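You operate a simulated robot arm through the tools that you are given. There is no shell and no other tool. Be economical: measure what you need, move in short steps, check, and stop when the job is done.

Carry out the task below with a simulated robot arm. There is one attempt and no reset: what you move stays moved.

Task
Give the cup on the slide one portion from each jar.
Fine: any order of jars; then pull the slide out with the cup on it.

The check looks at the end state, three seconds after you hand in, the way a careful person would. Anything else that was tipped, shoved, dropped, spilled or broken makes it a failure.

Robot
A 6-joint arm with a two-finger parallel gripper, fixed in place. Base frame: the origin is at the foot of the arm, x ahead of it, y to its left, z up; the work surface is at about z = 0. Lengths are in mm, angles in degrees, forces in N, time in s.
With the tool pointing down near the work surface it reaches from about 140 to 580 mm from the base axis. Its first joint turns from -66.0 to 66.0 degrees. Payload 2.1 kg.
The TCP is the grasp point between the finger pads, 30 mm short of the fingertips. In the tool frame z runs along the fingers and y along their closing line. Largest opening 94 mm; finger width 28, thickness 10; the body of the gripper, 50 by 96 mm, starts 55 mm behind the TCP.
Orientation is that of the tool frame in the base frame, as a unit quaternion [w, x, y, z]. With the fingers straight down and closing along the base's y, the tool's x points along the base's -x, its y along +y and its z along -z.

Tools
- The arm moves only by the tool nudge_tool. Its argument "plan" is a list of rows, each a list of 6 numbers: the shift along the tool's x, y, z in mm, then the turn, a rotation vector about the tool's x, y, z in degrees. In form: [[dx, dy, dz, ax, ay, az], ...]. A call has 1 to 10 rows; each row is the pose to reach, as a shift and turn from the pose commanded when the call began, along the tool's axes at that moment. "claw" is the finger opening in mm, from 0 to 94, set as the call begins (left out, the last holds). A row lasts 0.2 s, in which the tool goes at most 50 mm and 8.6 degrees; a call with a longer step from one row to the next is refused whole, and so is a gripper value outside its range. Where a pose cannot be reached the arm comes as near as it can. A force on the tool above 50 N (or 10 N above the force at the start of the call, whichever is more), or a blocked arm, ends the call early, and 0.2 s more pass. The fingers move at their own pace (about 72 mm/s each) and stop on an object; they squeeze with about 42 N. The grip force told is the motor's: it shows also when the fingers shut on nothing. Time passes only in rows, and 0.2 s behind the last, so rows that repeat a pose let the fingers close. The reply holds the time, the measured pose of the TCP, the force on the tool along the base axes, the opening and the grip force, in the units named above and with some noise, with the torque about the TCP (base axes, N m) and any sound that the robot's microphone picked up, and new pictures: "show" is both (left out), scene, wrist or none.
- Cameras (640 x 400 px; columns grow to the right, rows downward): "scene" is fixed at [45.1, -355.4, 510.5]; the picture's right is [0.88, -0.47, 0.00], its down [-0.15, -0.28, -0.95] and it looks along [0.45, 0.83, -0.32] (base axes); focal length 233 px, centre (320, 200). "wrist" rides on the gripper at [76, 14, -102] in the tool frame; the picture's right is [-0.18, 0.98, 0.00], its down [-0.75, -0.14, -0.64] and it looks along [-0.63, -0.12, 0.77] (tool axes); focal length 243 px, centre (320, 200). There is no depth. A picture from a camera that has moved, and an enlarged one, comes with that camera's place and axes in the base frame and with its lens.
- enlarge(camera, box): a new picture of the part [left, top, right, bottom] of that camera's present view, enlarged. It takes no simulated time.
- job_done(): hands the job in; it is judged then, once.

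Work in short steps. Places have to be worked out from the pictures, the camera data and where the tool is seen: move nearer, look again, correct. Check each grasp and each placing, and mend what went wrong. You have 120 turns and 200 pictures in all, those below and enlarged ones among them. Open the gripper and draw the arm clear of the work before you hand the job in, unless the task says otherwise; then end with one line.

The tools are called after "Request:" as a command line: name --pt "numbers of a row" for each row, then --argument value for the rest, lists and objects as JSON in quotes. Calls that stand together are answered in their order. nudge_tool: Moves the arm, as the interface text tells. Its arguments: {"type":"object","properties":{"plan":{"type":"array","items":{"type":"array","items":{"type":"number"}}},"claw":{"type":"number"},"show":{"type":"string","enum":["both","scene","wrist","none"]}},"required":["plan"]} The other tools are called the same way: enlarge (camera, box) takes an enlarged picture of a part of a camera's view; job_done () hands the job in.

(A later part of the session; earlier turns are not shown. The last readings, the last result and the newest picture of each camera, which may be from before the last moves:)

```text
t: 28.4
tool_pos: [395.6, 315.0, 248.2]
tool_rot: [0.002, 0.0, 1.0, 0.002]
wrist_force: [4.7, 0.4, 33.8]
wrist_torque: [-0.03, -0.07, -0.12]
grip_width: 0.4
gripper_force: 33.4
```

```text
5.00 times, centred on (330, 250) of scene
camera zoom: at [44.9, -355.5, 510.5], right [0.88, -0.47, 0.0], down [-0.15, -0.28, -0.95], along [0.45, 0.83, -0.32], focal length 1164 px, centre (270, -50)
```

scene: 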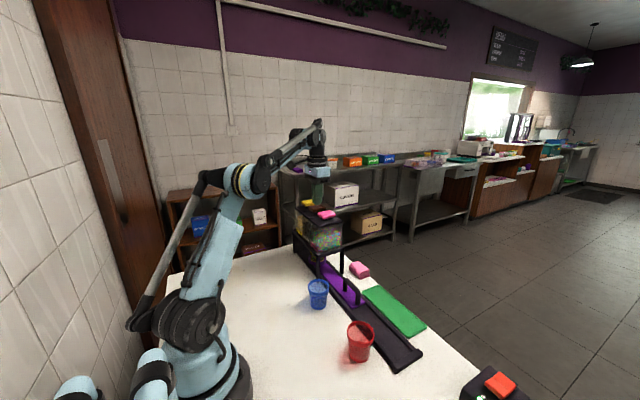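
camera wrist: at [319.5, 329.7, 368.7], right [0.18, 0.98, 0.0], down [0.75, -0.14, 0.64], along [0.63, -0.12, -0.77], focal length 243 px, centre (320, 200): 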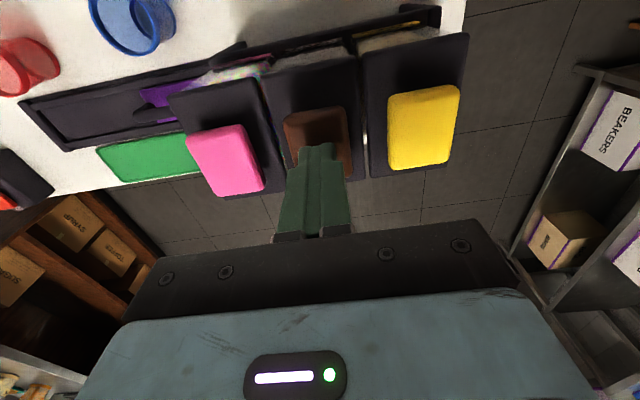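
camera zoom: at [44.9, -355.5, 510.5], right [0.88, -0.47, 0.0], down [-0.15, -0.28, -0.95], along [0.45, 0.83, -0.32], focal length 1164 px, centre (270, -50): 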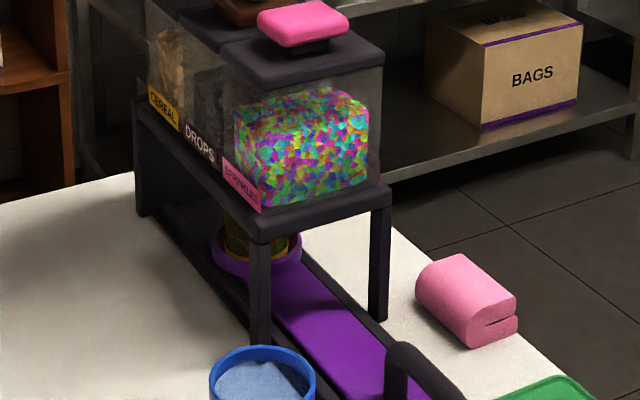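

It has bottomed out at 34 N. I'll release straight up, then look into the cup from the base side.

Request:
nudge_tool --pt "0 0 -6 0 0 0" --pt "0 0 -20 0 0 0" --pt "0 0 -45 0 0 0" --pt "45 -5 -45 0 0 0" --pt "90 -10 -40 0 0 0" --pt "130 -10 -15 0 0 0" --pt "160 -12 20 0 0 0" --pt "168 -12 57 0 0 0" --show "none"

Request:
enlarge --camera "wrist" --box '[260, 100, 420, 230]'

Request:
enlarge --camera "scene" --box '[305, 230, 355, 270]'

```text
t: 30.2
tool_pos: [226.1, 302.4, 190.7]
tool_rot: [0.0, 0.0, 1.0, 0.001]
wrist_force: [0.3, 0.4, -0.6]
wrist_torque: [0.03, 0.01, -0.04]
grip_width: 0.0
gripper_force: 33.2
```

```text
3.08 times, centred on (340, 165) of wrist
camera zoom: at [151.1, 316.7, 291.1], right [0.18, 0.98, 0.0], down [0.75, -0.14, 0.64], along [0.63, -0.12, -0.77], focal length 746 px, centre (258, 308)
```

zoom: 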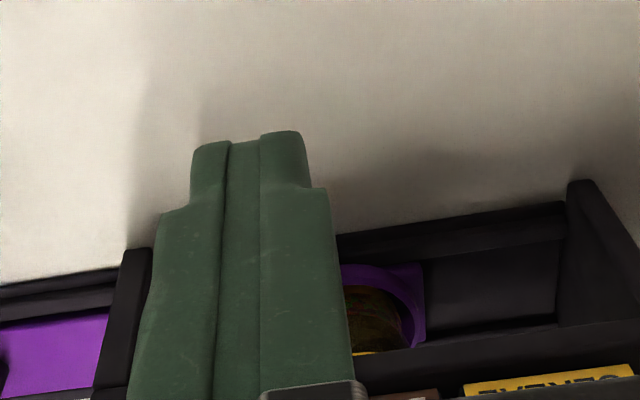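

```text
10.00 times, centred on (330, 250) of scene
camera zoom: at [45.1, -355.4, 510.5], right [0.88, -0.47, 0.0], down [-0.15, -0.28, -0.95], along [0.45, 0.83, -0.32], focal length 2329 px, centre (220, -300)
```

zoom: 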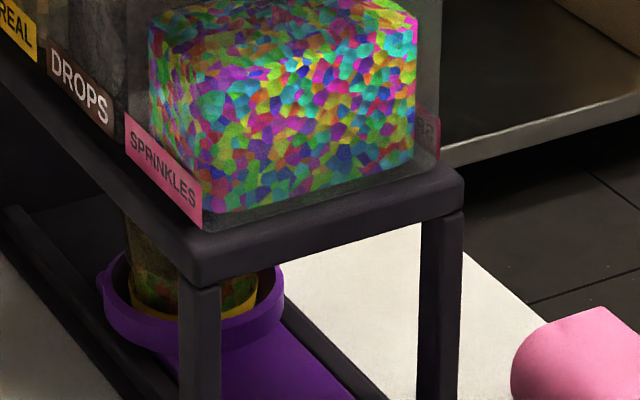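

The contents look darker. I'll open the fingers for a clear view.

Request:
nudge_tool --pt "0 0 0 0 0 0" --pt "10 5 10 0 0 0" --pt "10 5 10 0 0 0" --claw 94 --show "none"

Request:
enlarge --camera "wrist" --box '[290, 150, 410, 240]'

```text
t: 31.0
tool_pos: [217.7, 306.2, 181.7]
tool_rot: [0.0, 0.0, 1.0, 0.0]
wrist_force: [0.5, 0.6, 0.8]
wrist_torque: [0.01, 0.01, 0.0]
grip_width: 93.8
gripper_force: 0.0
```

```text
4.44 times, centred on (350, 195) of wrist
camera zoom: at [141.7, 322.1, 281.7], right [0.18, 0.98, 0.0], down [0.75, -0.14, 0.64], along [0.63, -0.12, -0.77], focal length 1078 px, centre (187, 222)
```

zoom: 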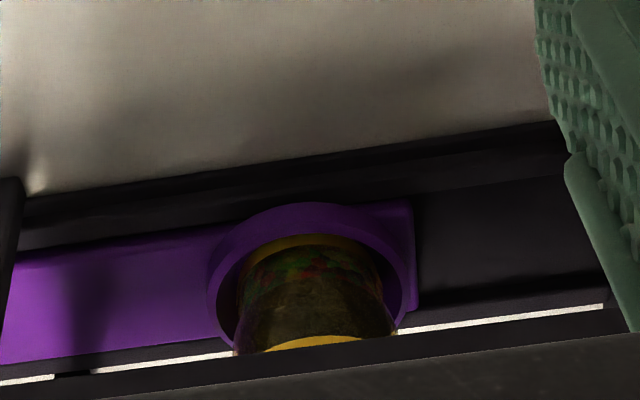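

A dark drops layer now sits above the sprinkles, so the second portion is in. I'll go back over the handle, which should be near y≈97.

Request:
nudge_tool --pt "0 -45 -8 0 0 0" --pt "0 -90 -8 0 0 0" --pt "0 -135 -8 0 0 0" --pt "-20 -175 -8 0 0 0" --pt "-50 -205 -8 0 0 0" --pt "-90 -209 -8 0 0 0" --pt "-130 -209 0 0 0 0" --pt "-165 -209 25 0 0 0" --pt "-175 -209 50 0 0 0" --pt "-175 -209 50 0 0 0" --show "wrist"

```text
t: 33.2
tool_pos: [393.1, 98.0, 131.1]
tool_rot: [0.0, 0.0, 1.0, 0.001]
wrist_force: [0.5, -0.1, -1.0]
wrist_torque: [0.03, 0.03, 0.01]
grip_width: 94.0
gripper_force: 0.1
camera wrist: at [317.0, 113.5, 231.4], right [0.18, 0.98, 0.0], down [0.75, -0.14, 0.64], along [0.63, -0.12, -0.77], focal length 243 px, centre (320, 200)
```

wrist: 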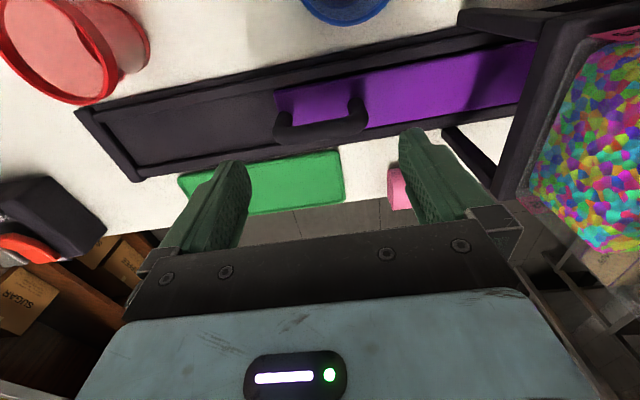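

The handle is centred at y≈98. At the third stop the open fingers would end up too near the rack front (y≈215), so I'll turn the gripper -90° (camera swings to -y) and grip the bar across x instead.

Request:
nudge_tool --pt "0 0 -5 0 0 -8.5" --pt "0 0 -10 0 0 -17" --pt "0 0 -10 0 0 -25.5" --pt "0 0 -10 0 0 -34" --pt "0 0 -10 0 0 -42.5" --pt "0 0 -10 0 0 -51" --pt "0 0 -10 0 0 -59.5" --pt "0 0 -10 0 0 -68" --pt "0 0 -10 0 0 -76.5" --pt "0 0 -10 0 0 -85" --claw 50

```text
t: 35.4
tool_pos: [392.7, 99.5, 141.4]
tool_rot: [0.0, -0.677, 0.736, 0.0]
wrist_force: [-0.1, 0.4, 0.1]
wrist_torque: [-0.03, 0.0, 0.03]
grip_width: 49.9
gripper_force: 0.1
camera wrist: at [372.8, 24.8, 241.7], right [-0.96, 0.27, 0.0], down [0.2, 0.74, 0.64], along [0.17, 0.62, -0.77], focal length 243 px, centre (320, 200)
```

scene: 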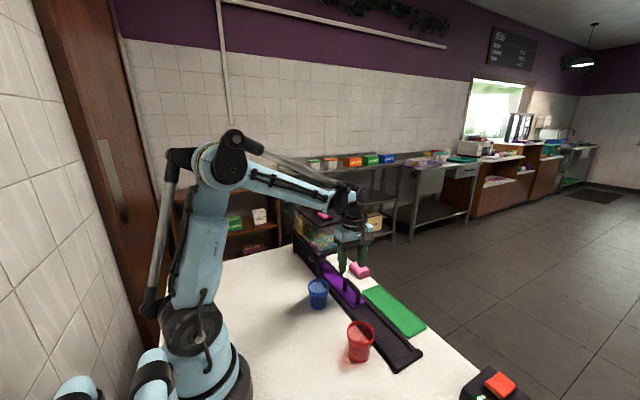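
wrist: 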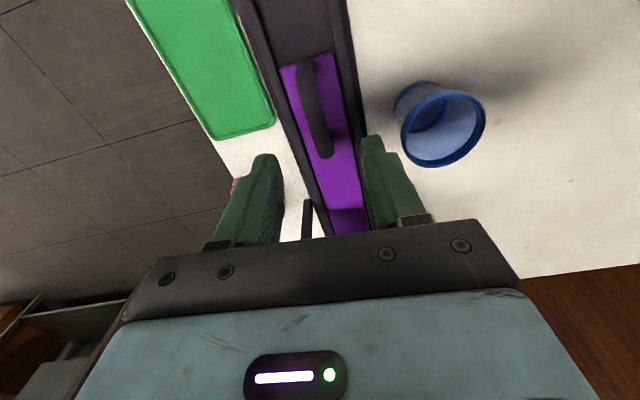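

The bar reads x≈397. I'll finish the turn, correct the position, and come down to z≈56 around the bar.

Request:
nudge_tool --pt "4.6 -4.4 0 0 0 -5" --pt "4.6 -4.4 25 0 0 -5" --pt "4.6 -4.4 45 0 0 -5" --pt "4.6 -4.4 65 0 0 -5" --pt "4.6 -4.4 65 0 0 -5"

Request:
enlarge --camera "wrist" --box '[220, 40, 420, 240]'

```text
t: 36.6
tool_pos: [397.5, 93.6, 74.6]
tool_rot: [0.0, 0.707, -0.707, 0.0]
wrist_force: [0.4, -0.3, -0.5]
wrist_torque: [-0.04, 0.0, -0.01]
grip_width: 49.7
gripper_force: 0.0
camera wrist: at [383.5, 18.0, 176.2], right [-0.98, 0.18, 0.0], down [0.14, 0.75, 0.64], along [0.12, 0.63, -0.77], focal length 243 px, centre (320, 200)
```

scene: 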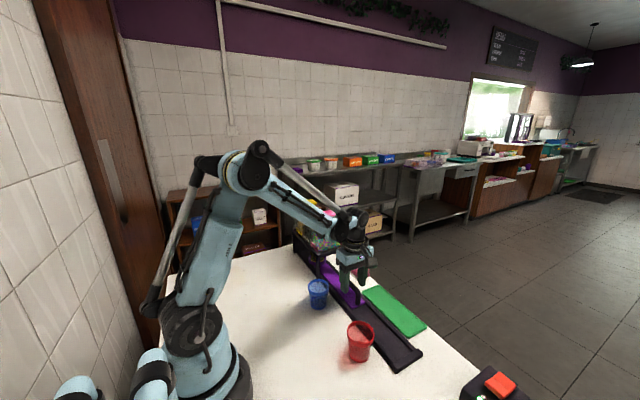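
wrist: 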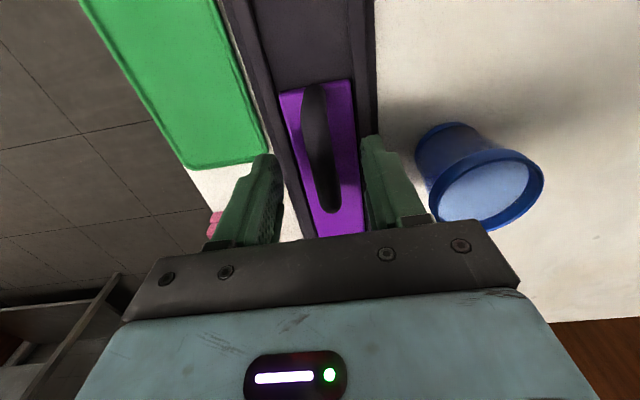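

```text
2.00 times, centred on (320, 140) of wrist
camera zoom: at [383.5, 18.0, 176.2], right [-0.98, 0.18, 0.0], down [0.14, 0.75, 0.64], along [0.12, 0.63, -0.77], focal length 485 px, centre (320, 320)
```

zoom: 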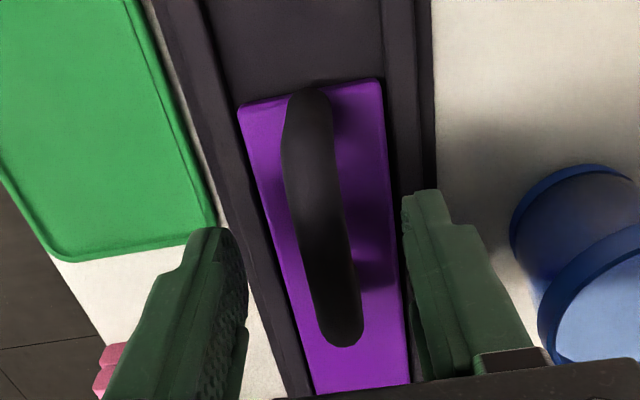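

The bar is centred (x≈396). I'll go down to z≈56 and close on it.

Request:
nudge_tool --pt "0 1.5 9 0 0 0" --pt "0 1.5 18 0 0 0" --show "none"

Request:
nudge_tool --pt "0 0 0 0 0 0" --pt "0 0 0 0 0 0" --pt "0 0 0 0 0 0" --claw 0 --show "wrist"

```text
t: 37.2
tool_pos: [394.8, 94.4, 57.9]
tool_rot: [0.0, 0.707, -0.707, 0.0]
wrist_force: [0.4, 0.0, 0.5]
wrist_torque: [0.02, -0.01, -0.02]
grip_width: 50.1
gripper_force: 0.1
```

```text
t: 38.0
tool_pos: [394.8, 93.5, 58.0]
tool_rot: [0.001, -0.706, 0.708, -0.001]
wrist_force: [5.1, 0.3, -7.9]
wrist_torque: [0.03, 0.02, 0.01]
grip_width: 18.2
gripper_force: 45.4
camera wrist: at [381.6, 17.6, 158.4], right [-0.98, 0.18, 0.0], down [0.14, 0.75, 0.64], along [0.12, 0.63, -0.77], focal length 243 px, centre (320, 200)
```

wrist: 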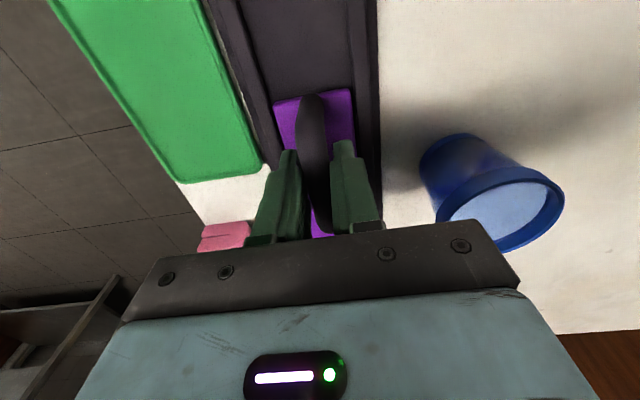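

Firm grip on the bar (18 mm). I'll push the slide +66 mm in y (tool -x) gently, then check.

Request:
nudge_tool --pt "-4 0 0 0 0 0" --pt "-12 0 0 0 0 0" --pt "-21 0 0 0 0 0" --pt "-30 0 0 0 0 0" --pt "-39 0 0 0 0 0" --pt "-48 0 0 0 0 0" --pt "-56 0 0 0 0 0" --pt "-62 0 0 0 0 0" --pt "-66 0 0 0 0 0" --pt "-66 0 0 0 0 0"

```text
t: 39.7
tool_pos: [395.6, 152.3, 58.2]
tool_rot: [0.0, 0.708, -0.707, -0.001]
wrist_force: [-0.3, 3.2, 7.6]
wrist_torque: [-0.13, 0.02, -0.12]
grip_width: 17.9
gripper_force: 45.0
stopped in row 8: the force on the tool passed its limit at 52 N (the readings are from after the stop); the commanded pose is now the measured one
camera wrist: at [382.1, 76.0, 158.8], right [-0.98, 0.18, 0.0], down [0.14, 0.75, 0.64], along [0.12, 0.63, -0.77], focal length 243 px, centre (320, 200)
```

scene: 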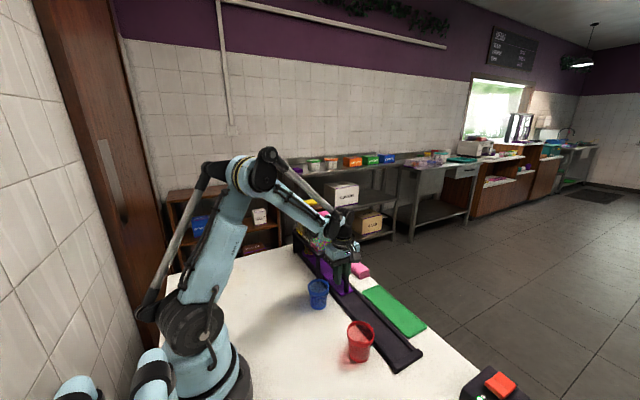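
wrist: 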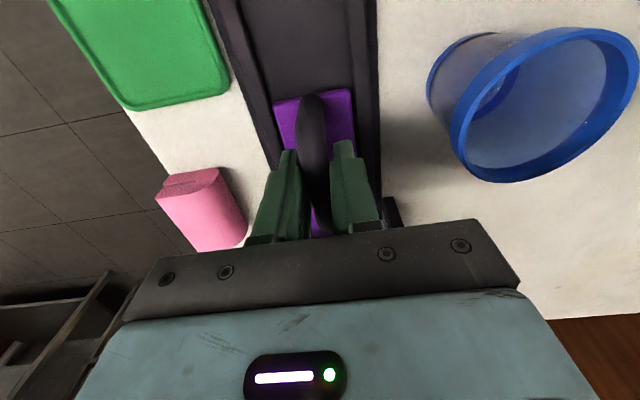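

It stopped after 58.8 mm, possibly at the track's end stop. I'll look at the situation.

Request:
enlarge --camera "scene" --box '[280, 190, 400, 310]'

```text
3.33 times, centred on (340, 250) of scene
camera zoom: at [45.1, -355.4, 510.5], right [0.88, -0.47, 0.0], down [-0.15, -0.28, -0.95], along [0.45, 0.83, -0.32], focal length 776 px, centre (253, 33)
```

zoom: 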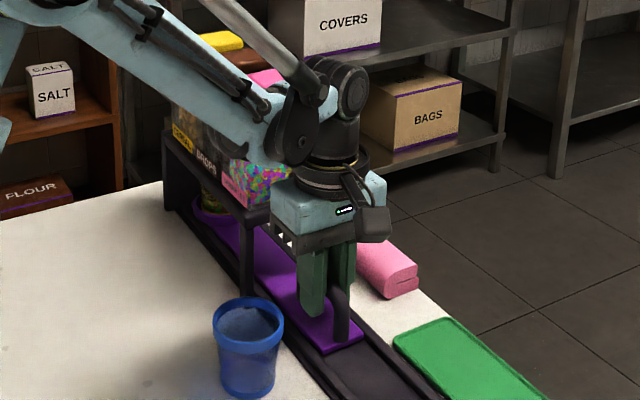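

No contact with the rack is visible, and the force has relaxed. I'll push a further 4 mm very slowly to see whether it's a hard stop.

Request:
nudge_tool --pt "-1 0 0 0 0 0" --pt "-2 0 0 0 0 0" --pt "-3 0 0 0 0 0" --pt "-4 0 0 0 0 0" --show "none"

```text
t: 40.7
tool_pos: [395.6, 156.8, 59.1]
tool_rot: [-0.001, -0.707, 0.707, 0.0]
wrist_force: [-4.7, 1.7, 20.1]
wrist_torque: [0.02, 0.02, 0.03]
grip_width: 17.8
gripper_force: 45.8
```

It still moves freely in y, so the load is vertical clamp strain. I'll release and regrip to clear it.

Request:
nudge_tool --pt "0 0 0 0 0 0" --pt "0 0 0 0 0 0" --claw 28 --show "none"

Request:
nudge_tool --pt "0 0 0 0 0 0" --pt "0 0 0 0 0 0" --claw 0 --show "none"

Request:
nudge_tool --pt "-1 0 0 0 0 0" --pt "-2 0 0 0 0 0" --pt "-3 0 0 0 0 0" --show "wrist"

```text
t: 41.3
tool_pos: [393.9, 157.0, 58.1]
tool_rot: [-0.001, -0.707, 0.707, 0.001]
wrist_force: [-0.1, 1.0, 0.3]
wrist_torque: [0.02, 0.02, -0.02]
grip_width: 28.2
gripper_force: 0.1
```

```text
t: 41.9
tool_pos: [395.2, 155.4, 57.4]
tool_rot: [0.001, 0.707, -0.707, 0.0]
wrist_force: [-0.3, 0.1, -2.5]
wrist_torque: [-0.01, -0.02, -0.08]
grip_width: 18.4
gripper_force: 45.3
```

```text
t: 42.7
tool_pos: [394.1, 157.0, 58.1]
tool_rot: [-0.002, -0.707, 0.708, 0.0]
wrist_force: [2.8, -10.5, -1.9]
wrist_torque: [0.79, -0.01, 0.05]
grip_width: 18.2
gripper_force: 45.1
camera wrist: at [381.9, 82.0, 158.5], right [-0.98, 0.18, 0.0], down [0.14, 0.75, 0.64], along [0.12, 0.63, -0.77], focal length 243 px, centre (320, 200)
```

wrist: 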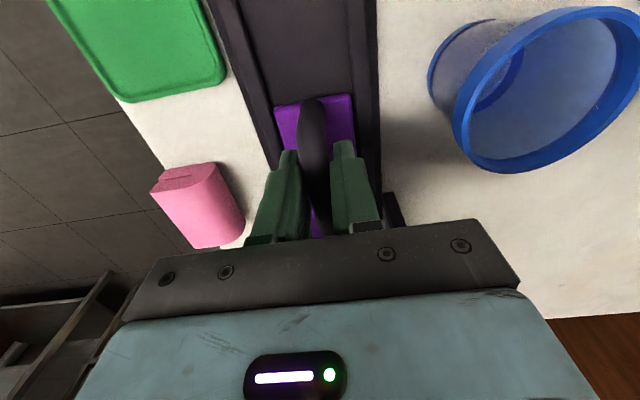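

A mild resistance of 10 N along -y suggests the end stop, with the cup near y≈382. I'll release, rise, turn back and inspect.

Request:
nudge_tool --pt "0 0 0 0 0 0" --pt "0 0 0 0 0 0" --pt "0 0 -35 0 0 0" --pt "0 0 -80 0 0 0" --pt "0 20 -115 0 0 8.5" --pt "0 60 -125 0 0 17" --pt "0 100 -130 0 0 25.5" --pt "0 135 -130 0 0 34" --pt "0 165 -130 0 0 42.5" --pt "-20 170 -130 0 0 51" --claw 50 --show "none"

```text
t: 44.9
tool_pos: [224.2, 178.4, 187.1]
tool_rot: [0.0, -0.334, 0.943, 0.001]
wrist_force: [-0.4, -0.7, 0.8]
wrist_torque: [-0.01, 0.0, 0.0]
grip_width: 49.9
gripper_force: 0.1
```

I'll finish the turn and move to y≈368 for the base-side view.

Request:
nudge_tool --pt "-23.9 29.5 0 0 0 8" --pt "-47.8 59 0 0 0 16" --pt "-71.7 88.5 0 0 0 24" --pt "-95.6 118 0 0 0 32" --pt "-119.6 147.6 0 0 0 39" --claw 94 --show "none"

Request:
enlarge --camera "wrist" --box '[200, 80, 460, 230]'

Request:
enlarge --camera "scene" --box '[290, 190, 390, 310]'

```text
t: 46.1
tool_pos: [224.4, 369.8, 186.9]
tool_rot: [-0.001, 0.001, 1.0, 0.0]
wrist_force: [0.5, 0.9, 0.4]
wrist_torque: [0.0, -0.02, 0.0]
grip_width: 94.2
gripper_force: 0.0
```

```text
2.46 times, centred on (330, 155) of wrist
camera zoom: at [149.5, 384.5, 287.8], right [0.18, 0.98, 0.0], down [0.75, -0.14, 0.64], along [0.63, -0.12, -0.77], focal length 597 px, centre (295, 311)
```

zoom: 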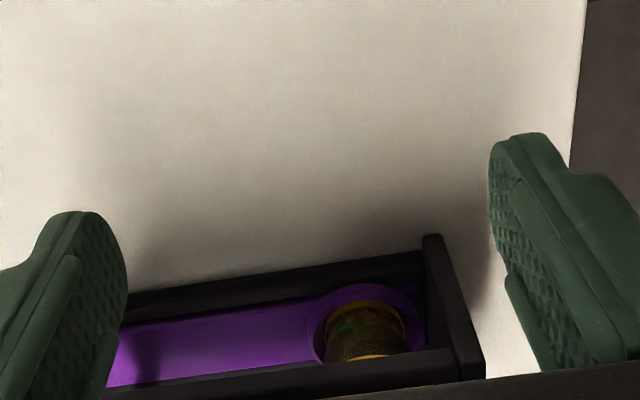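

```text
3.33 times, centred on (340, 250) of scene
camera zoom: at [45.1, -355.4, 510.5], right [0.88, -0.47, 0.0], down [-0.15, -0.28, -0.95], along [0.45, 0.83, -0.32], focal length 776 px, centre (253, 33)
```

zoom: 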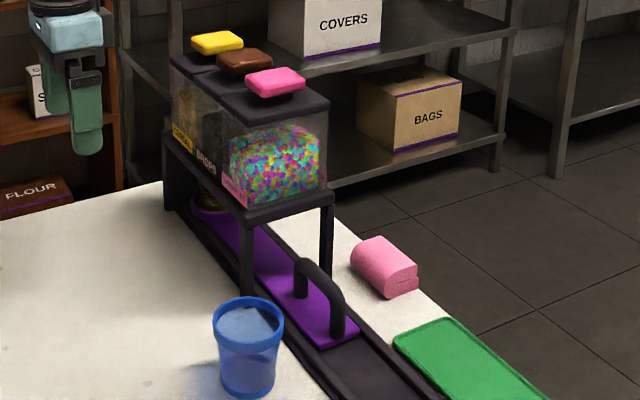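

The slide is at its end stop with the cup at y≈381–382, under the cereal jar (≈383). I'll go above the yellow button.

Request:
nudge_tool --pt "0 3 -45 0 0 0" --pt "0 6 -90 0 0 0" --pt "-30 12 -104 0 0 0" --pt "-65 12 -104 0 0 0" --pt "-100 12 -104 0 0 0" --pt "-135 12 -104 0 0 0" --pt "-170 12 -104 0 0 0" --pt "-170 12 -93 0 0 0" --pt "-170 12 -82 0 0 0" --claw 0

```text
t: 48.1
tool_pos: [382.0, 366.0, 269.3]
tool_rot: [-0.001, 0.0, 1.0, 0.0]
wrist_force: [0.2, -0.2, -0.6]
wrist_torque: [0.01, 0.0, 0.01]
grip_width: 0.1
gripper_force: 33.1
out of reach, approached as far as the arm can: row 6, 7, 8, 9
camera wrist: at [306.8, 380.3, 370.4], right [0.18, 0.98, 0.0], down [0.75, -0.14, 0.64], along [0.63, -0.12, -0.77], focal length 243 px, centre (320, 200)
```

scene: 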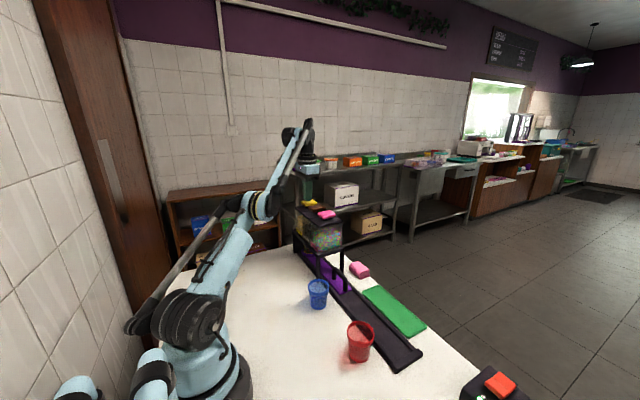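
wrist: 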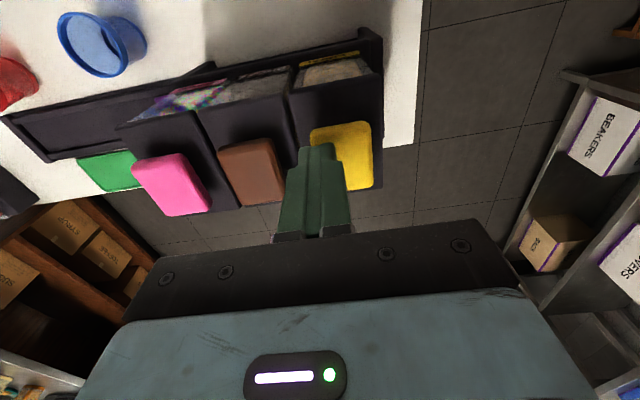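

With the tool vertical, the arm reaches only (382, 366). Tilting the tool outward should extend reach, so I'll tilt 16° radially with a small lift and see where it goes.

Request:
nudge_tool --pt "0 0 -8 -5.5 -5.75 0" --pt "0 0 -8 -11 -11.5 0" --pt "0 0 -8 -11 -11.5 0"

Request:
enlarge --camera "wrist" --box '[220, 60, 460, 220]'

Request:
enlarge --camera "scene" --box '[270, 140, 370, 260]'

```text
t: 48.9
tool_pos: [380.4, 365.4, 277.9]
tool_rot: [0.1, 0.0, 0.99, 0.096]
wrist_force: [0.3, -0.3, -0.5]
wrist_torque: [0.0, -0.06, 0.01]
grip_width: 0.2
gripper_force: 32.9
camera wrist: at [286.8, 361.6, 361.9], right [0.16, 0.96, 0.22], down [0.61, -0.28, 0.74], along [0.77, 0.02, -0.63], focal length 243 px, centre (320, 200)
```

scene: 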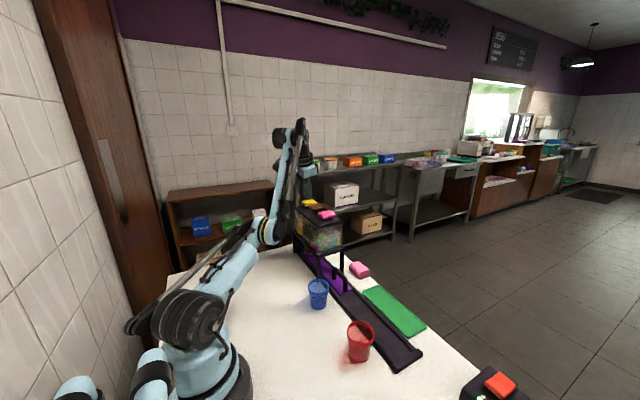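
wrist: 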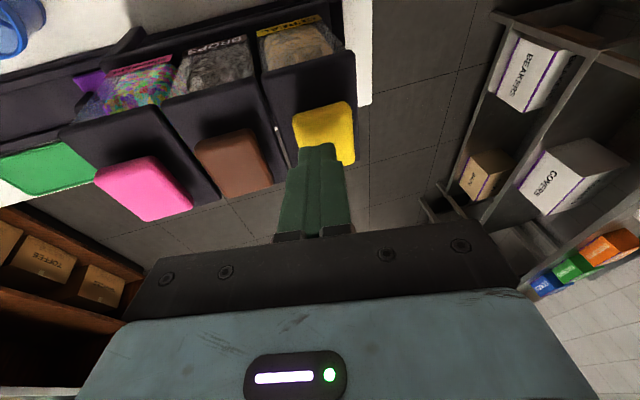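

```text
2.50 times, centred on (340, 140) of wrist
camera zoom: at [286.8, 361.6, 361.9], right [0.16, 0.96, 0.22], down [0.61, -0.28, 0.74], along [0.77, 0.02, -0.63], focal length 606 px, centre (270, 350)
```

zoom: 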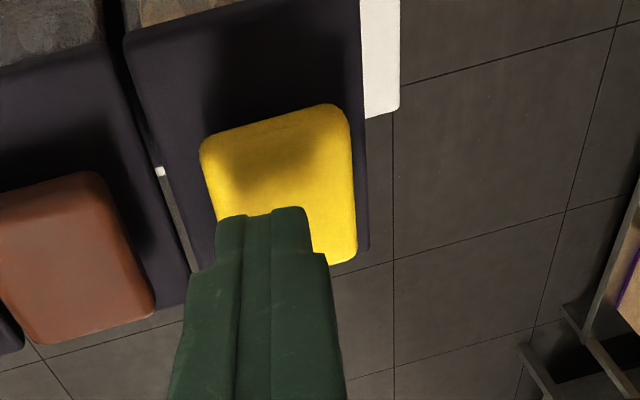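

```text
3.33 times, centred on (320, 200) of scene
camera zoom: at [45.1, -355.4, 510.5], right [0.88, -0.47, 0.0], down [-0.15, -0.28, -0.95], along [0.45, 0.83, -0.32], focal length 776 px, centre (320, 200)
```

zoom: 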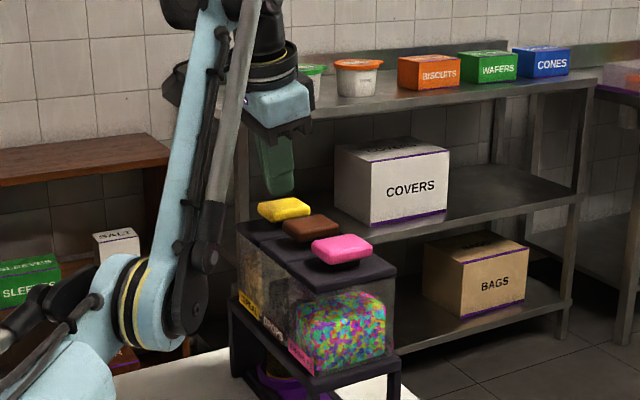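

The commanded pose is the clamped one. With the tilt, I'll now shift (+11, +15) to bring the tip over the pad centre, and check reach.

Request:
nudge_tool --pt "-5.2 7.2 2.5 0 0 0" --pt "-10.5 14.5 5 0 0 0" --pt "-10.5 14.5 5 0 0 0"

Request:
enlarge --camera "wrist" --box '[220, 60, 460, 220]'

```text
t: 49.7
tool_pos: [391.7, 380.7, 278.5]
tool_rot: [0.1, 0.001, 0.99, 0.096]
wrist_force: [-0.3, -0.2, -0.3]
wrist_torque: [0.01, 0.02, -0.02]
grip_width: 0.0
gripper_force: 32.8
camera wrist: at [297.6, 376.8, 362.5], right [0.16, 0.96, 0.22], down [0.62, -0.27, 0.74], along [0.77, 0.02, -0.64], focal length 243 px, centre (320, 200)
```

scene: 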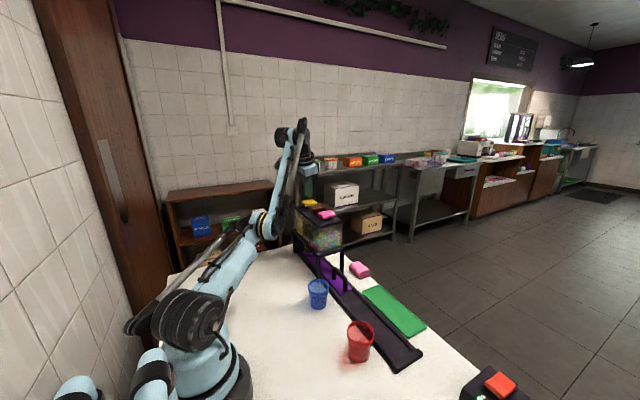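
wrist: 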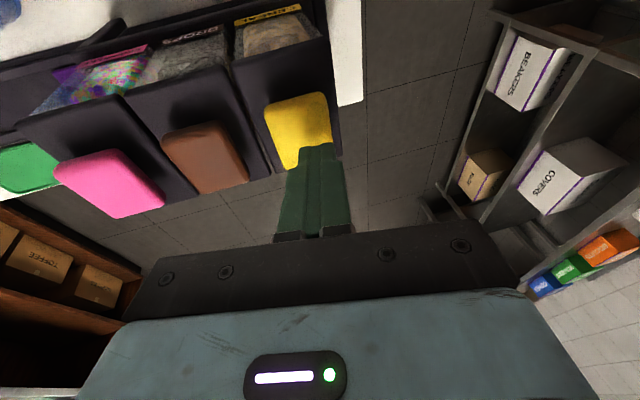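

```text
2.50 times, centred on (340, 140) of wrist
camera zoom: at [297.6, 376.8, 362.5], right [0.16, 0.96, 0.22], down [0.62, -0.27, 0.74], along [0.77, 0.02, -0.64], focal length 606 px, centre (270, 350)
```

zoom: 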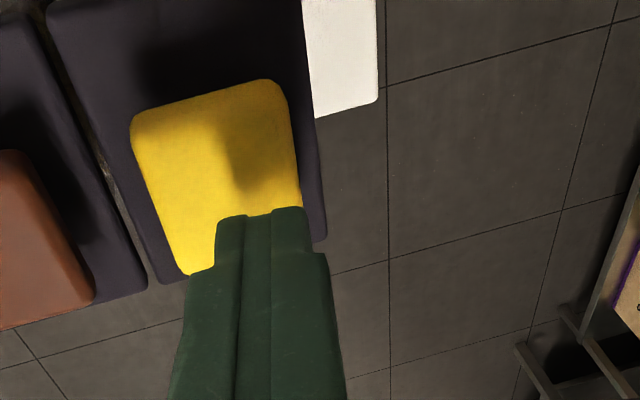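

From this view the pad centre is ≈(392, 380). The lowest finger edge lands on it near (385, 377), which is fine. I'll go straight down (base z) in small steps.

Request:
nudge_tool --pt "2 -1.9 9.6 0 0 0" --pt "3.6 -3.4 17.3 0 0 0" --pt "4.4 -4.2 21.1 0 0 0" --pt "4.8 -4.6 23 0 0 0" --pt "5.1 -4.9 25 0 0 0" --show "none"

Request:
enlarge --camera "scene" --box '[280, 170, 360, 270]'

```text
t: 50.9
tool_pos: [391.3, 381.8, 253.0]
tool_rot: [0.098, 0.0, 0.991, 0.094]
wrist_force: [-1.7, -3.7, 9.4]
wrist_torque: [-0.11, 0.12, 0.01]
grip_width: 0.1
gripper_force: 32.7
```

```text
4.00 times, centred on (320, 220) of scene
camera zoom: at [45.0, -355.4, 510.5], right [0.88, -0.47, 0.0], down [-0.15, -0.28, -0.95], along [0.45, 0.83, -0.32], focal length 932 px, centre (320, 120)
```

zoom: 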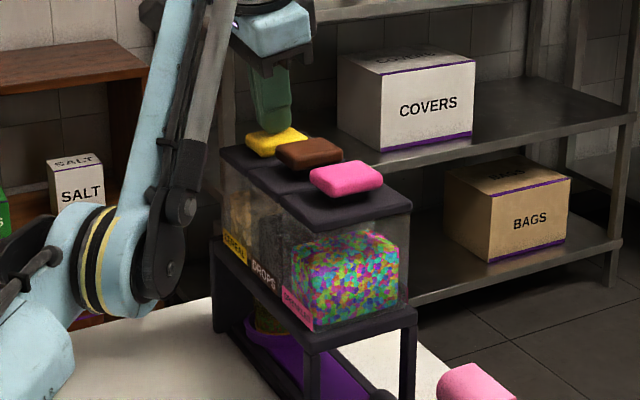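

Contact at 9.4 N. I'll press on until it bottoms at about 25–35 N.

Request:
nudge_tool --pt "0.3 -0.3 1.4 0 0 0" --pt "0.6 -0.6 2.9 0 0 0" --show "none"

```text
t: 51.5
tool_pos: [392.2, 382.1, 253.1]
tool_rot: [0.099, 0.001, 0.99, 0.096]
wrist_force: [-4.1, -4.1, 11.1]
wrist_torque: [-0.16, 0.14, -0.02]
grip_width: 0.0
gripper_force: 32.7
out of reach, approached as far as the arm can: row 2
```

It's at its reach limit while partly pressed (11 N). Before doing anything else I'll check whether cereal already fell.

Request:
enlarge --camera "scene" --box '[300, 235, 340, 265]'

Request:
enlarge --camera "scene" --box '[295, 195, 335, 225]'

Request:
enlarge --camera "wrist" --box '[180, 0, 400, 160]'

```text
13.33 times, centred on (320, 250) of scene
camera zoom: at [45.0, -355.4, 510.5], right [0.88, -0.47, 0.0], down [-0.15, -0.28, -0.95], along [0.45, 0.83, -0.32], focal length 3105 px, centre (320, -467)
```

zoom: 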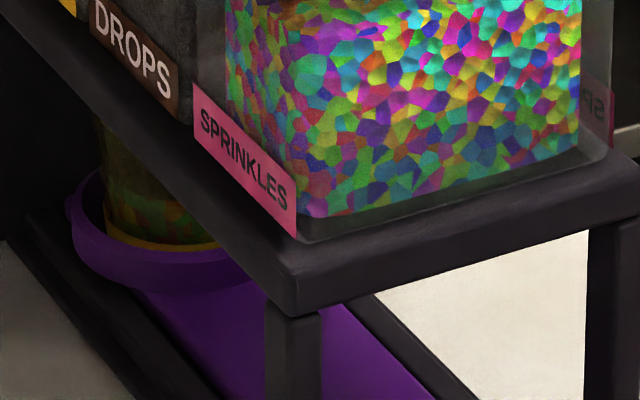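

```text
13.33 times, centred on (315, 210) of scene
camera zoom: at [45.0, -355.4, 510.5], right [0.88, -0.47, 0.0], down [-0.15, -0.28, -0.95], along [0.45, 0.83, -0.32], focal length 3105 px, centre (387, 67)
```

zoom: 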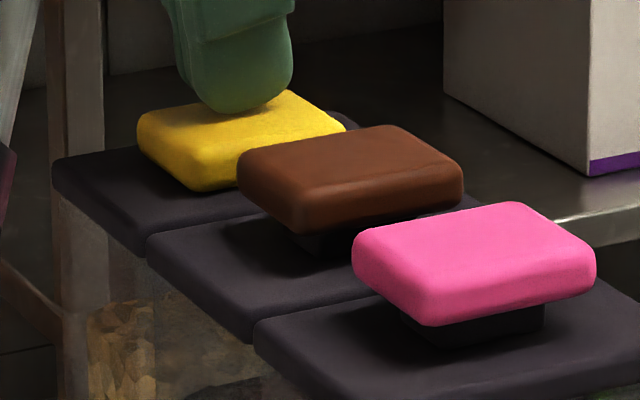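

```text
2.50 times, centred on (290, 80) of wrist
camera zoom: at [298.1, 378.4, 337.2], right [0.16, 0.96, 0.22], down [0.62, -0.27, 0.74], along [0.77, 0.02, -0.64], focal length 606 px, centre (395, 500)
```

zoom: 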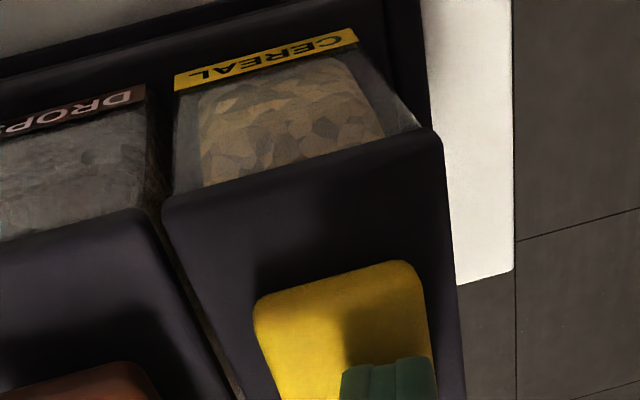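

The yellow pad looks nearly flush, so it may have dispensed. I'll lift straight up and inspect the cup from the base side before deciding.

Request:
nudge_tool --pt "-2 1.9 -9.6 0 0 0" --pt "-5 4.8 -24 0 0 0" --pt "-7.9 7.6 -38.4 0 0 0" --pt "-7.9 7.6 -38.4 0 0 0" --show "none"

```text
t: 52.5
tool_pos: [392.4, 381.8, 291.2]
tool_rot: [0.099, 0.0, 0.99, 0.096]
wrist_force: [0.4, 0.2, 0.6]
wrist_torque: [-0.03, 0.01, 0.0]
grip_width: 0.0
gripper_force: 32.6
```

Request:
nudge_tool --pt "39.2 0.8 -7.9 5.5 5.75 0" --pt "78.3 1.5 -15.8 11 11.5 0" --pt "117.5 2.3 -23.8 11 11.5 0" --pt "160.6 -0.8 -12.5 11 11.5 0" --pt "182.2 -8.1 23.1 11 11.5 0" --pt "187 -18 46 11 11.5 0" --pt "191.7 -27.2 68.2 11 11.5 0" --pt "191.7 -27.2 68.2 11 11.5 0" --claw 94 --show "none"

Request:
enlarge --camera "wrist" --box '[290, 150, 410, 240]'

```text
t: 54.3
tool_pos: [236.5, 401.6, 260.6]
tool_rot: [-0.001, 0.0, 1.0, -0.001]
wrist_force: [-0.2, -0.4, -1.0]
wrist_torque: [0.03, -0.01, 0.0]
grip_width: 94.0
gripper_force: 0.0
out of reach, approached as far as the arm can: row 4, 5, 6, 7, 8
```

```text
4.44 times, centred on (350, 195) of wrist
camera zoom: at [161.1, 416.4, 363.1], right [0.18, 0.98, 0.0], down [0.75, -0.14, 0.64], along [0.63, -0.12, -0.77], focal length 1078 px, centre (187, 222)
```

zoom: 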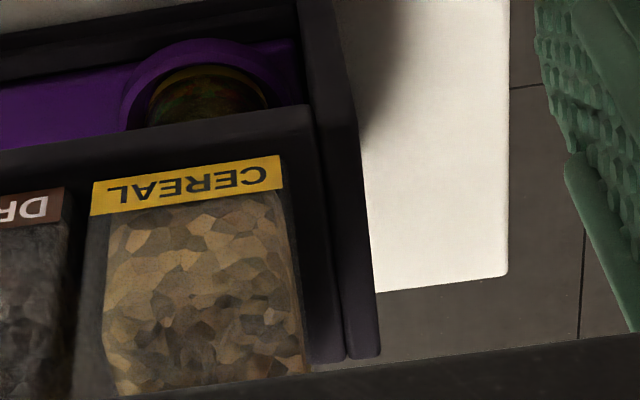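

Some rows were out of reach. I'll go from here to the earlier viewing pose (224, 370, 187).

Request:
nudge_tool --pt "6 -15 25 0 0 0" --pt "12 -30 50 0 0 0" --pt "16 -30 77 0 0 0" --pt "16 -30 77 0 0 0" --show "none"

Request:
enlarge --camera "wrist" --box '[290, 150, 410, 240]'

```text
t: 55.3
tool_pos: [236.0, 401.6, 261.4]
tool_rot: [-0.001, 0.0, 1.0, 0.0]
wrist_force: [1.1, 0.3, -1.0]
wrist_torque: [-0.02, 0.0, 0.03]
grip_width: 94.4
gripper_force: 0.0
out of reach, approached as far as the arm can: row 1, 2, 3, 4
```

```text
4.44 times, centred on (350, 195) of wrist
camera zoom: at [161.1, 416.4, 363.1], right [0.18, 0.98, 0.0], down [0.76, -0.14, 0.64], along [0.63, -0.12, -0.77], focal length 1078 px, centre (187, 222)
```

zoom: 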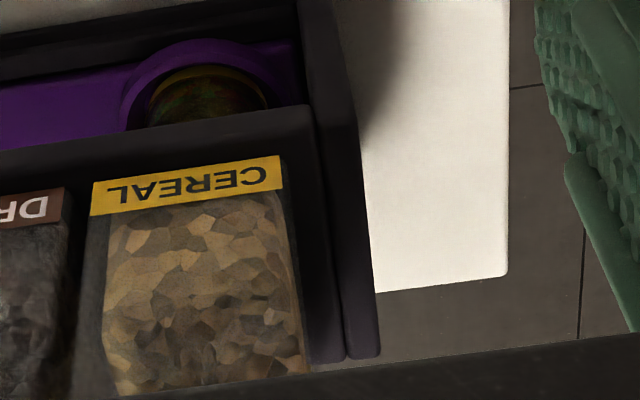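

The arm is stuck at a limit. I'll try backing out upward and toward -y.

Request:
nudge_tool --pt "0 -20 -20 0 0 0" --pt "0 -50 -30 0 0 0" --pt "0 -80 -30 0 0 0" --show "scene"

```text
t: 56.1
tool_pos: [264.0, 372.8, 307.8]
tool_rot: [-0.001, 0.0, 1.0, 0.0]
wrist_force: [-0.9, 0.0, -0.5]
wrist_torque: [0.0, -0.01, 0.04]
grip_width: 94.0
gripper_force: 0.0
out of reach, approached as far as the arm can: row 1, 2, 3
```

scene: 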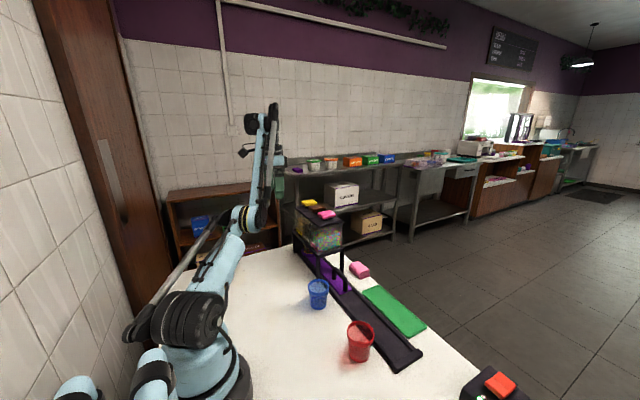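

The elbow seems to have passed through straight and is pinned on the wrong side. I'll swing on an arc at full radius, well above the jars, toward open space to recover it there.

Request:
nudge_tool --pt "-41 -9 -22 0 0 0" --pt "-72 -37 -22 0 0 0" --pt "-100 -68 -22 0 0 0" --pt "-125 -101 -22 0 0 0" --pt "-147 -136 -22 0 0 0" --pt "-166 -172 -22 0 0 0" --pt "-182 -211 -22 0 0 0" --pt "-195 -250 -22 0 0 0"

```text
t: 57.9
tool_pos: [456.2, 122.1, 329.1]
tool_rot: [-0.001, 0.0, 1.0, 0.0]
wrist_force: [0.9, -1.6, -0.8]
wrist_torque: [0.01, 0.0, 0.0]
grip_width: 94.1
gripper_force: 0.2
camera wrist: at [381.0, 137.0, 429.8], right [0.18, 0.98, 0.0], down [0.75, -0.14, 0.64], along [0.63, -0.12, -0.77], focal length 243 px, centre (320, 200)
```

scene: 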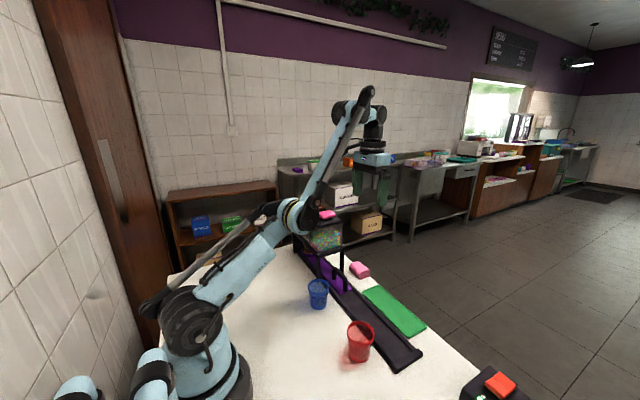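
wrist: 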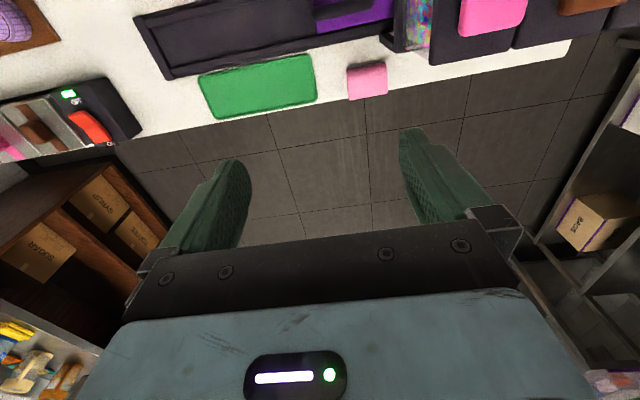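

The elbow is clearly on the lower side. I'll stretch outward and up to straighten it.

Request:
nudge_tool --pt "-35 0 -20 0 0 0" --pt "-70 0 -40 0 0 0" --pt "-105 0 -60 0 0 0" --pt "-140 0 -80 0 0 0" --pt "-175 0 -100 0 0 0" --pt "-210 0 -120 0 0 0" --show "scene"

```text
t: 59.3
tool_pos: [475.7, 113.4, 330.4]
tool_rot: [-0.001, 0.0, 1.0, 0.0]
wrist_force: [-0.1, -0.3, -0.4]
wrist_torque: [-0.04, 0.02, 0.0]
grip_width: 94.1
gripper_force: 0.1
out of reach, approached as far as the arm can: row 1, 2, 3, 4, 5, 6
```

scene: 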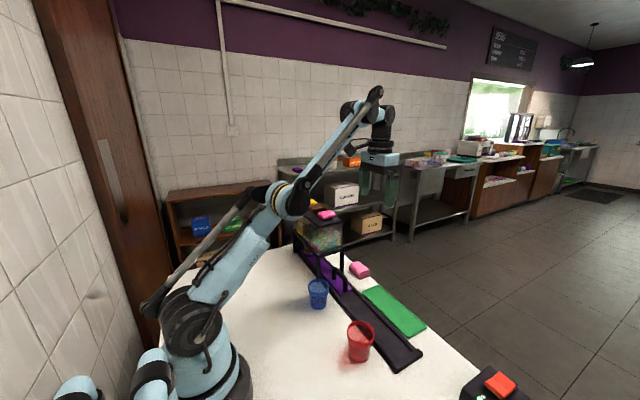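

Now nearly straight. I'll retract inward and upward toward the starting pose and see which way the elbow bends.

Request:
nudge_tool --pt "20 -4 -20 0 0 0" --pt "50 -8 -40 0 0 0" --pt "80 -14 -60 0 0 0" --pt "110 -20 -80 0 0 0" --pt "140 -26 -100 0 0 0" --show "scene"

```text
t: 60.5
tool_pos: [347.8, 82.5, 441.9]
tool_rot: [-0.001, 0.0, 1.0, 0.0]
wrist_force: [0.6, -1.0, -0.6]
wrist_torque: [0.03, -0.04, -0.01]
grip_width: 94.1
gripper_force: 0.0
out of reach, approached as far as the arm can: row 3, 4, 5
```

scene: 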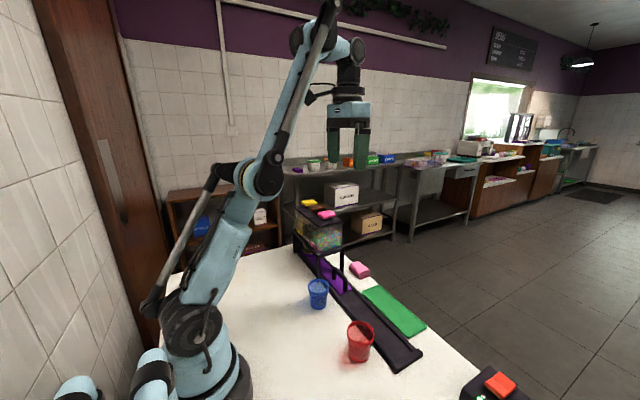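

The arm is straight but still pinned. I'll overextend along the arm's own line and then retract to try to flip it.

Request:
nudge_tool --pt "-30 5 -38 0 0 0" --pt "-60 10 -76 0 0 0" --pt "-90 15 -114 0 0 0" --pt "-120 20 -152 0 0 0" --pt "-90 15 -114 0 0 0" --pt "-60 10 -76 0 0 0" --pt "-30 5 -38 0 0 0" --pt "0 0 0 0 0 0" --pt "30 -5 38 0 0 0" --pt "60 -10 76 0 0 0" --show "scene"

```text
t: 62.7
tool_pos: [289.5, 72.0, 360.8]
tool_rot: [-0.001, 0.0, 1.0, 0.0]
wrist_force: [0.3, -0.5, -0.1]
wrist_torque: [0.0, 0.02, -0.01]
grip_width: 93.9
gripper_force: 0.0
out of reach, approached as far as the arm can: row 1, 2, 3, 4, 5, 6, 7
```

scene: 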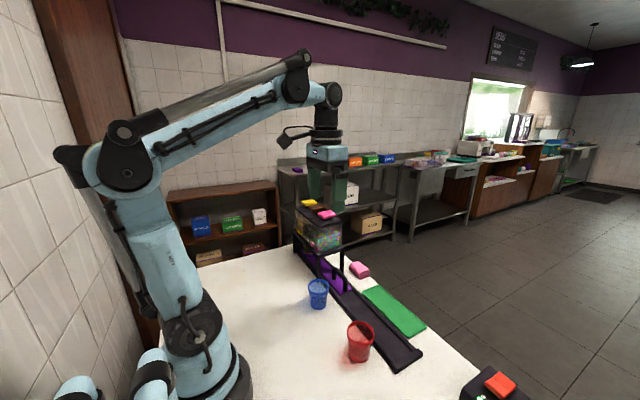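

Elbow-up again. Now to the viewing pose (222, 366, 187) to inspect the cup.

Request:
nudge_tool --pt "10 37 21 0 0 0" --pt "20 74 42 0 0 0" --pt "30 111 63 0 0 0" --pt "40 148 84 0 0 0" --pt "50 185 105 0 0 0" --pt "60 222 130 0 0 0" --pt "67 259 155 0 0 0" --pt "70 294 177 0 0 0" --show "none"

Request:
enlarge --camera "wrist" --box '[290, 150, 410, 240]'

```text
t: 64.5
tool_pos: [218.0, 368.0, 187.3]
tool_rot: [-0.001, 0.0, 1.0, 0.0]
wrist_force: [-0.2, 0.8, 0.4]
wrist_torque: [0.01, -0.02, 0.0]
grip_width: 94.1
gripper_force: 0.1
```

```text
4.44 times, centred on (350, 195) of wrist
camera zoom: at [142.0, 382.2, 288.5], right [0.18, 0.98, 0.0], down [0.75, -0.14, 0.64], along [0.63, -0.12, -0.77], focal length 1078 px, centre (187, 222)
```

zoom: 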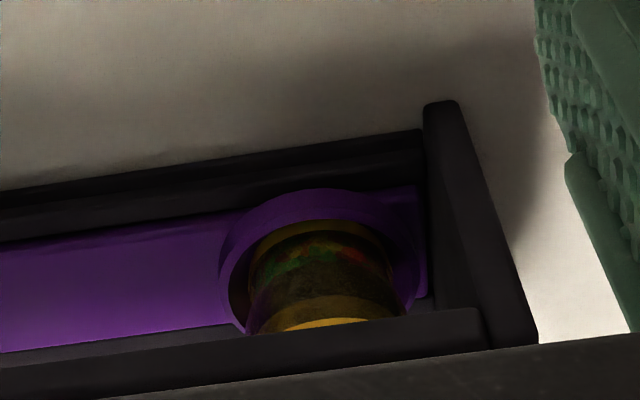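

There's a lighter tan band above the dark layer, possibly cereal. I'll look from a little lower to see more of the cup wall.

Request:
nudge_tool --pt "-8 0 15 0 0 0" --pt "-15 0 35 0 0 0" --pt "-15 0 35 0 0 0" --show "none"

Request:
enlarge --camera "wrist" --box '[310, 170, 390, 240]'

```text
t: 65.3
tool_pos: [232.3, 366.0, 152.3]
tool_rot: [-0.001, 0.001, 1.0, 0.001]
wrist_force: [-0.4, 1.1, 0.0]
wrist_torque: [-0.02, -0.04, 0.01]
grip_width: 94.0
gripper_force: 0.1
```

```text
5.71 times, centred on (350, 205) of wrist
camera zoom: at [157.3, 381.5, 253.0], right [0.18, 0.98, 0.0], down [0.75, -0.14, 0.64], along [0.63, -0.12, -0.77], focal length 1386 px, centre (149, 171)
```

zoom: 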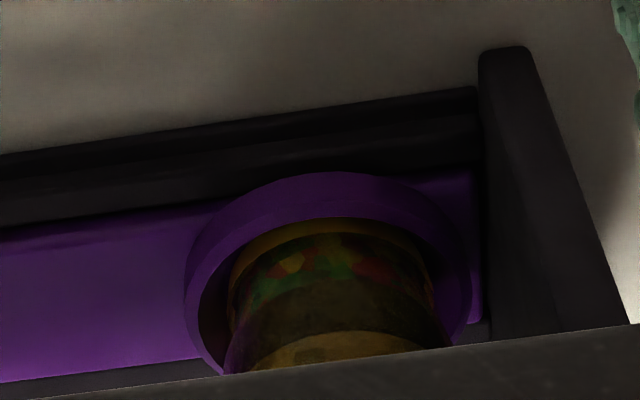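

A grainy tan cereal layer is now on top, so all three portions seem to be in; I'll confirm once the cup is out. Next I'll move back to the handle, turning the gripper -90° again.

Request:
nudge_tool --pt "0 -40 -20 0 0 -8.5" --pt "0 -80 -40 0 0 -17" --pt "0 -120 -40 0 0 -25.5" --pt "0 -160 -40 0 0 -34" --pt "0 -200 -40 0 0 -42.5" --pt "0 -213 -40 0 0 -51" --pt "0 -213 -40 0 0 -59.5" --pt "0 -213 -40 0 0 -68" --pt "0 -213 -40 0 0 -76.5" --pt "0 -213 -40 0 0 -85" --claw 50 --show "none"

```text
t: 67.5
tool_pos: [232.2, 153.1, 192.6]
tool_rot: [0.0, -0.677, 0.736, 0.001]
wrist_force: [0.8, -0.5, 0.4]
wrist_torque: [0.01, -0.03, 0.0]
grip_width: 50.0
gripper_force: 0.0
```

Request:
nudge_tool --pt "-3.5 -40 0 0 0 -5" --pt "-7 -80 0 0 0 -5" --pt "-10.5 -120 0 0 0 -5" --pt "-14.2 -162.5 0 0 0 -5" --pt "-14.2 -162.5 30 0 0 -5" --pt "-14.2 -162.5 60 0 0 -5" --pt "-14.2 -162.5 60 0 0 -5" --show "wrist"

```text
t: 69.1
tool_pos: [395.6, 151.8, 131.3]
tool_rot: [0.0, 0.707, -0.707, -0.001]
wrist_force: [0.5, 0.0, 1.2]
wrist_torque: [0.01, 0.05, 0.01]
grip_width: 50.1
gripper_force: 0.0
camera wrist: at [383.2, 76.3, 232.7], right [-0.98, 0.18, 0.0], down [0.14, 0.75, 0.64], along [0.12, 0.63, -0.77], focal length 243 px, centre (320, 200)
```

wrist: 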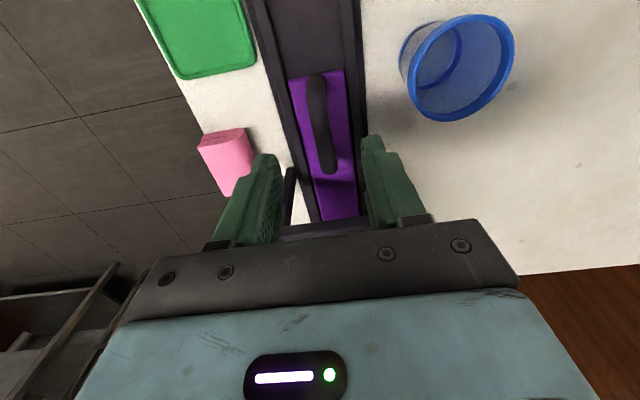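

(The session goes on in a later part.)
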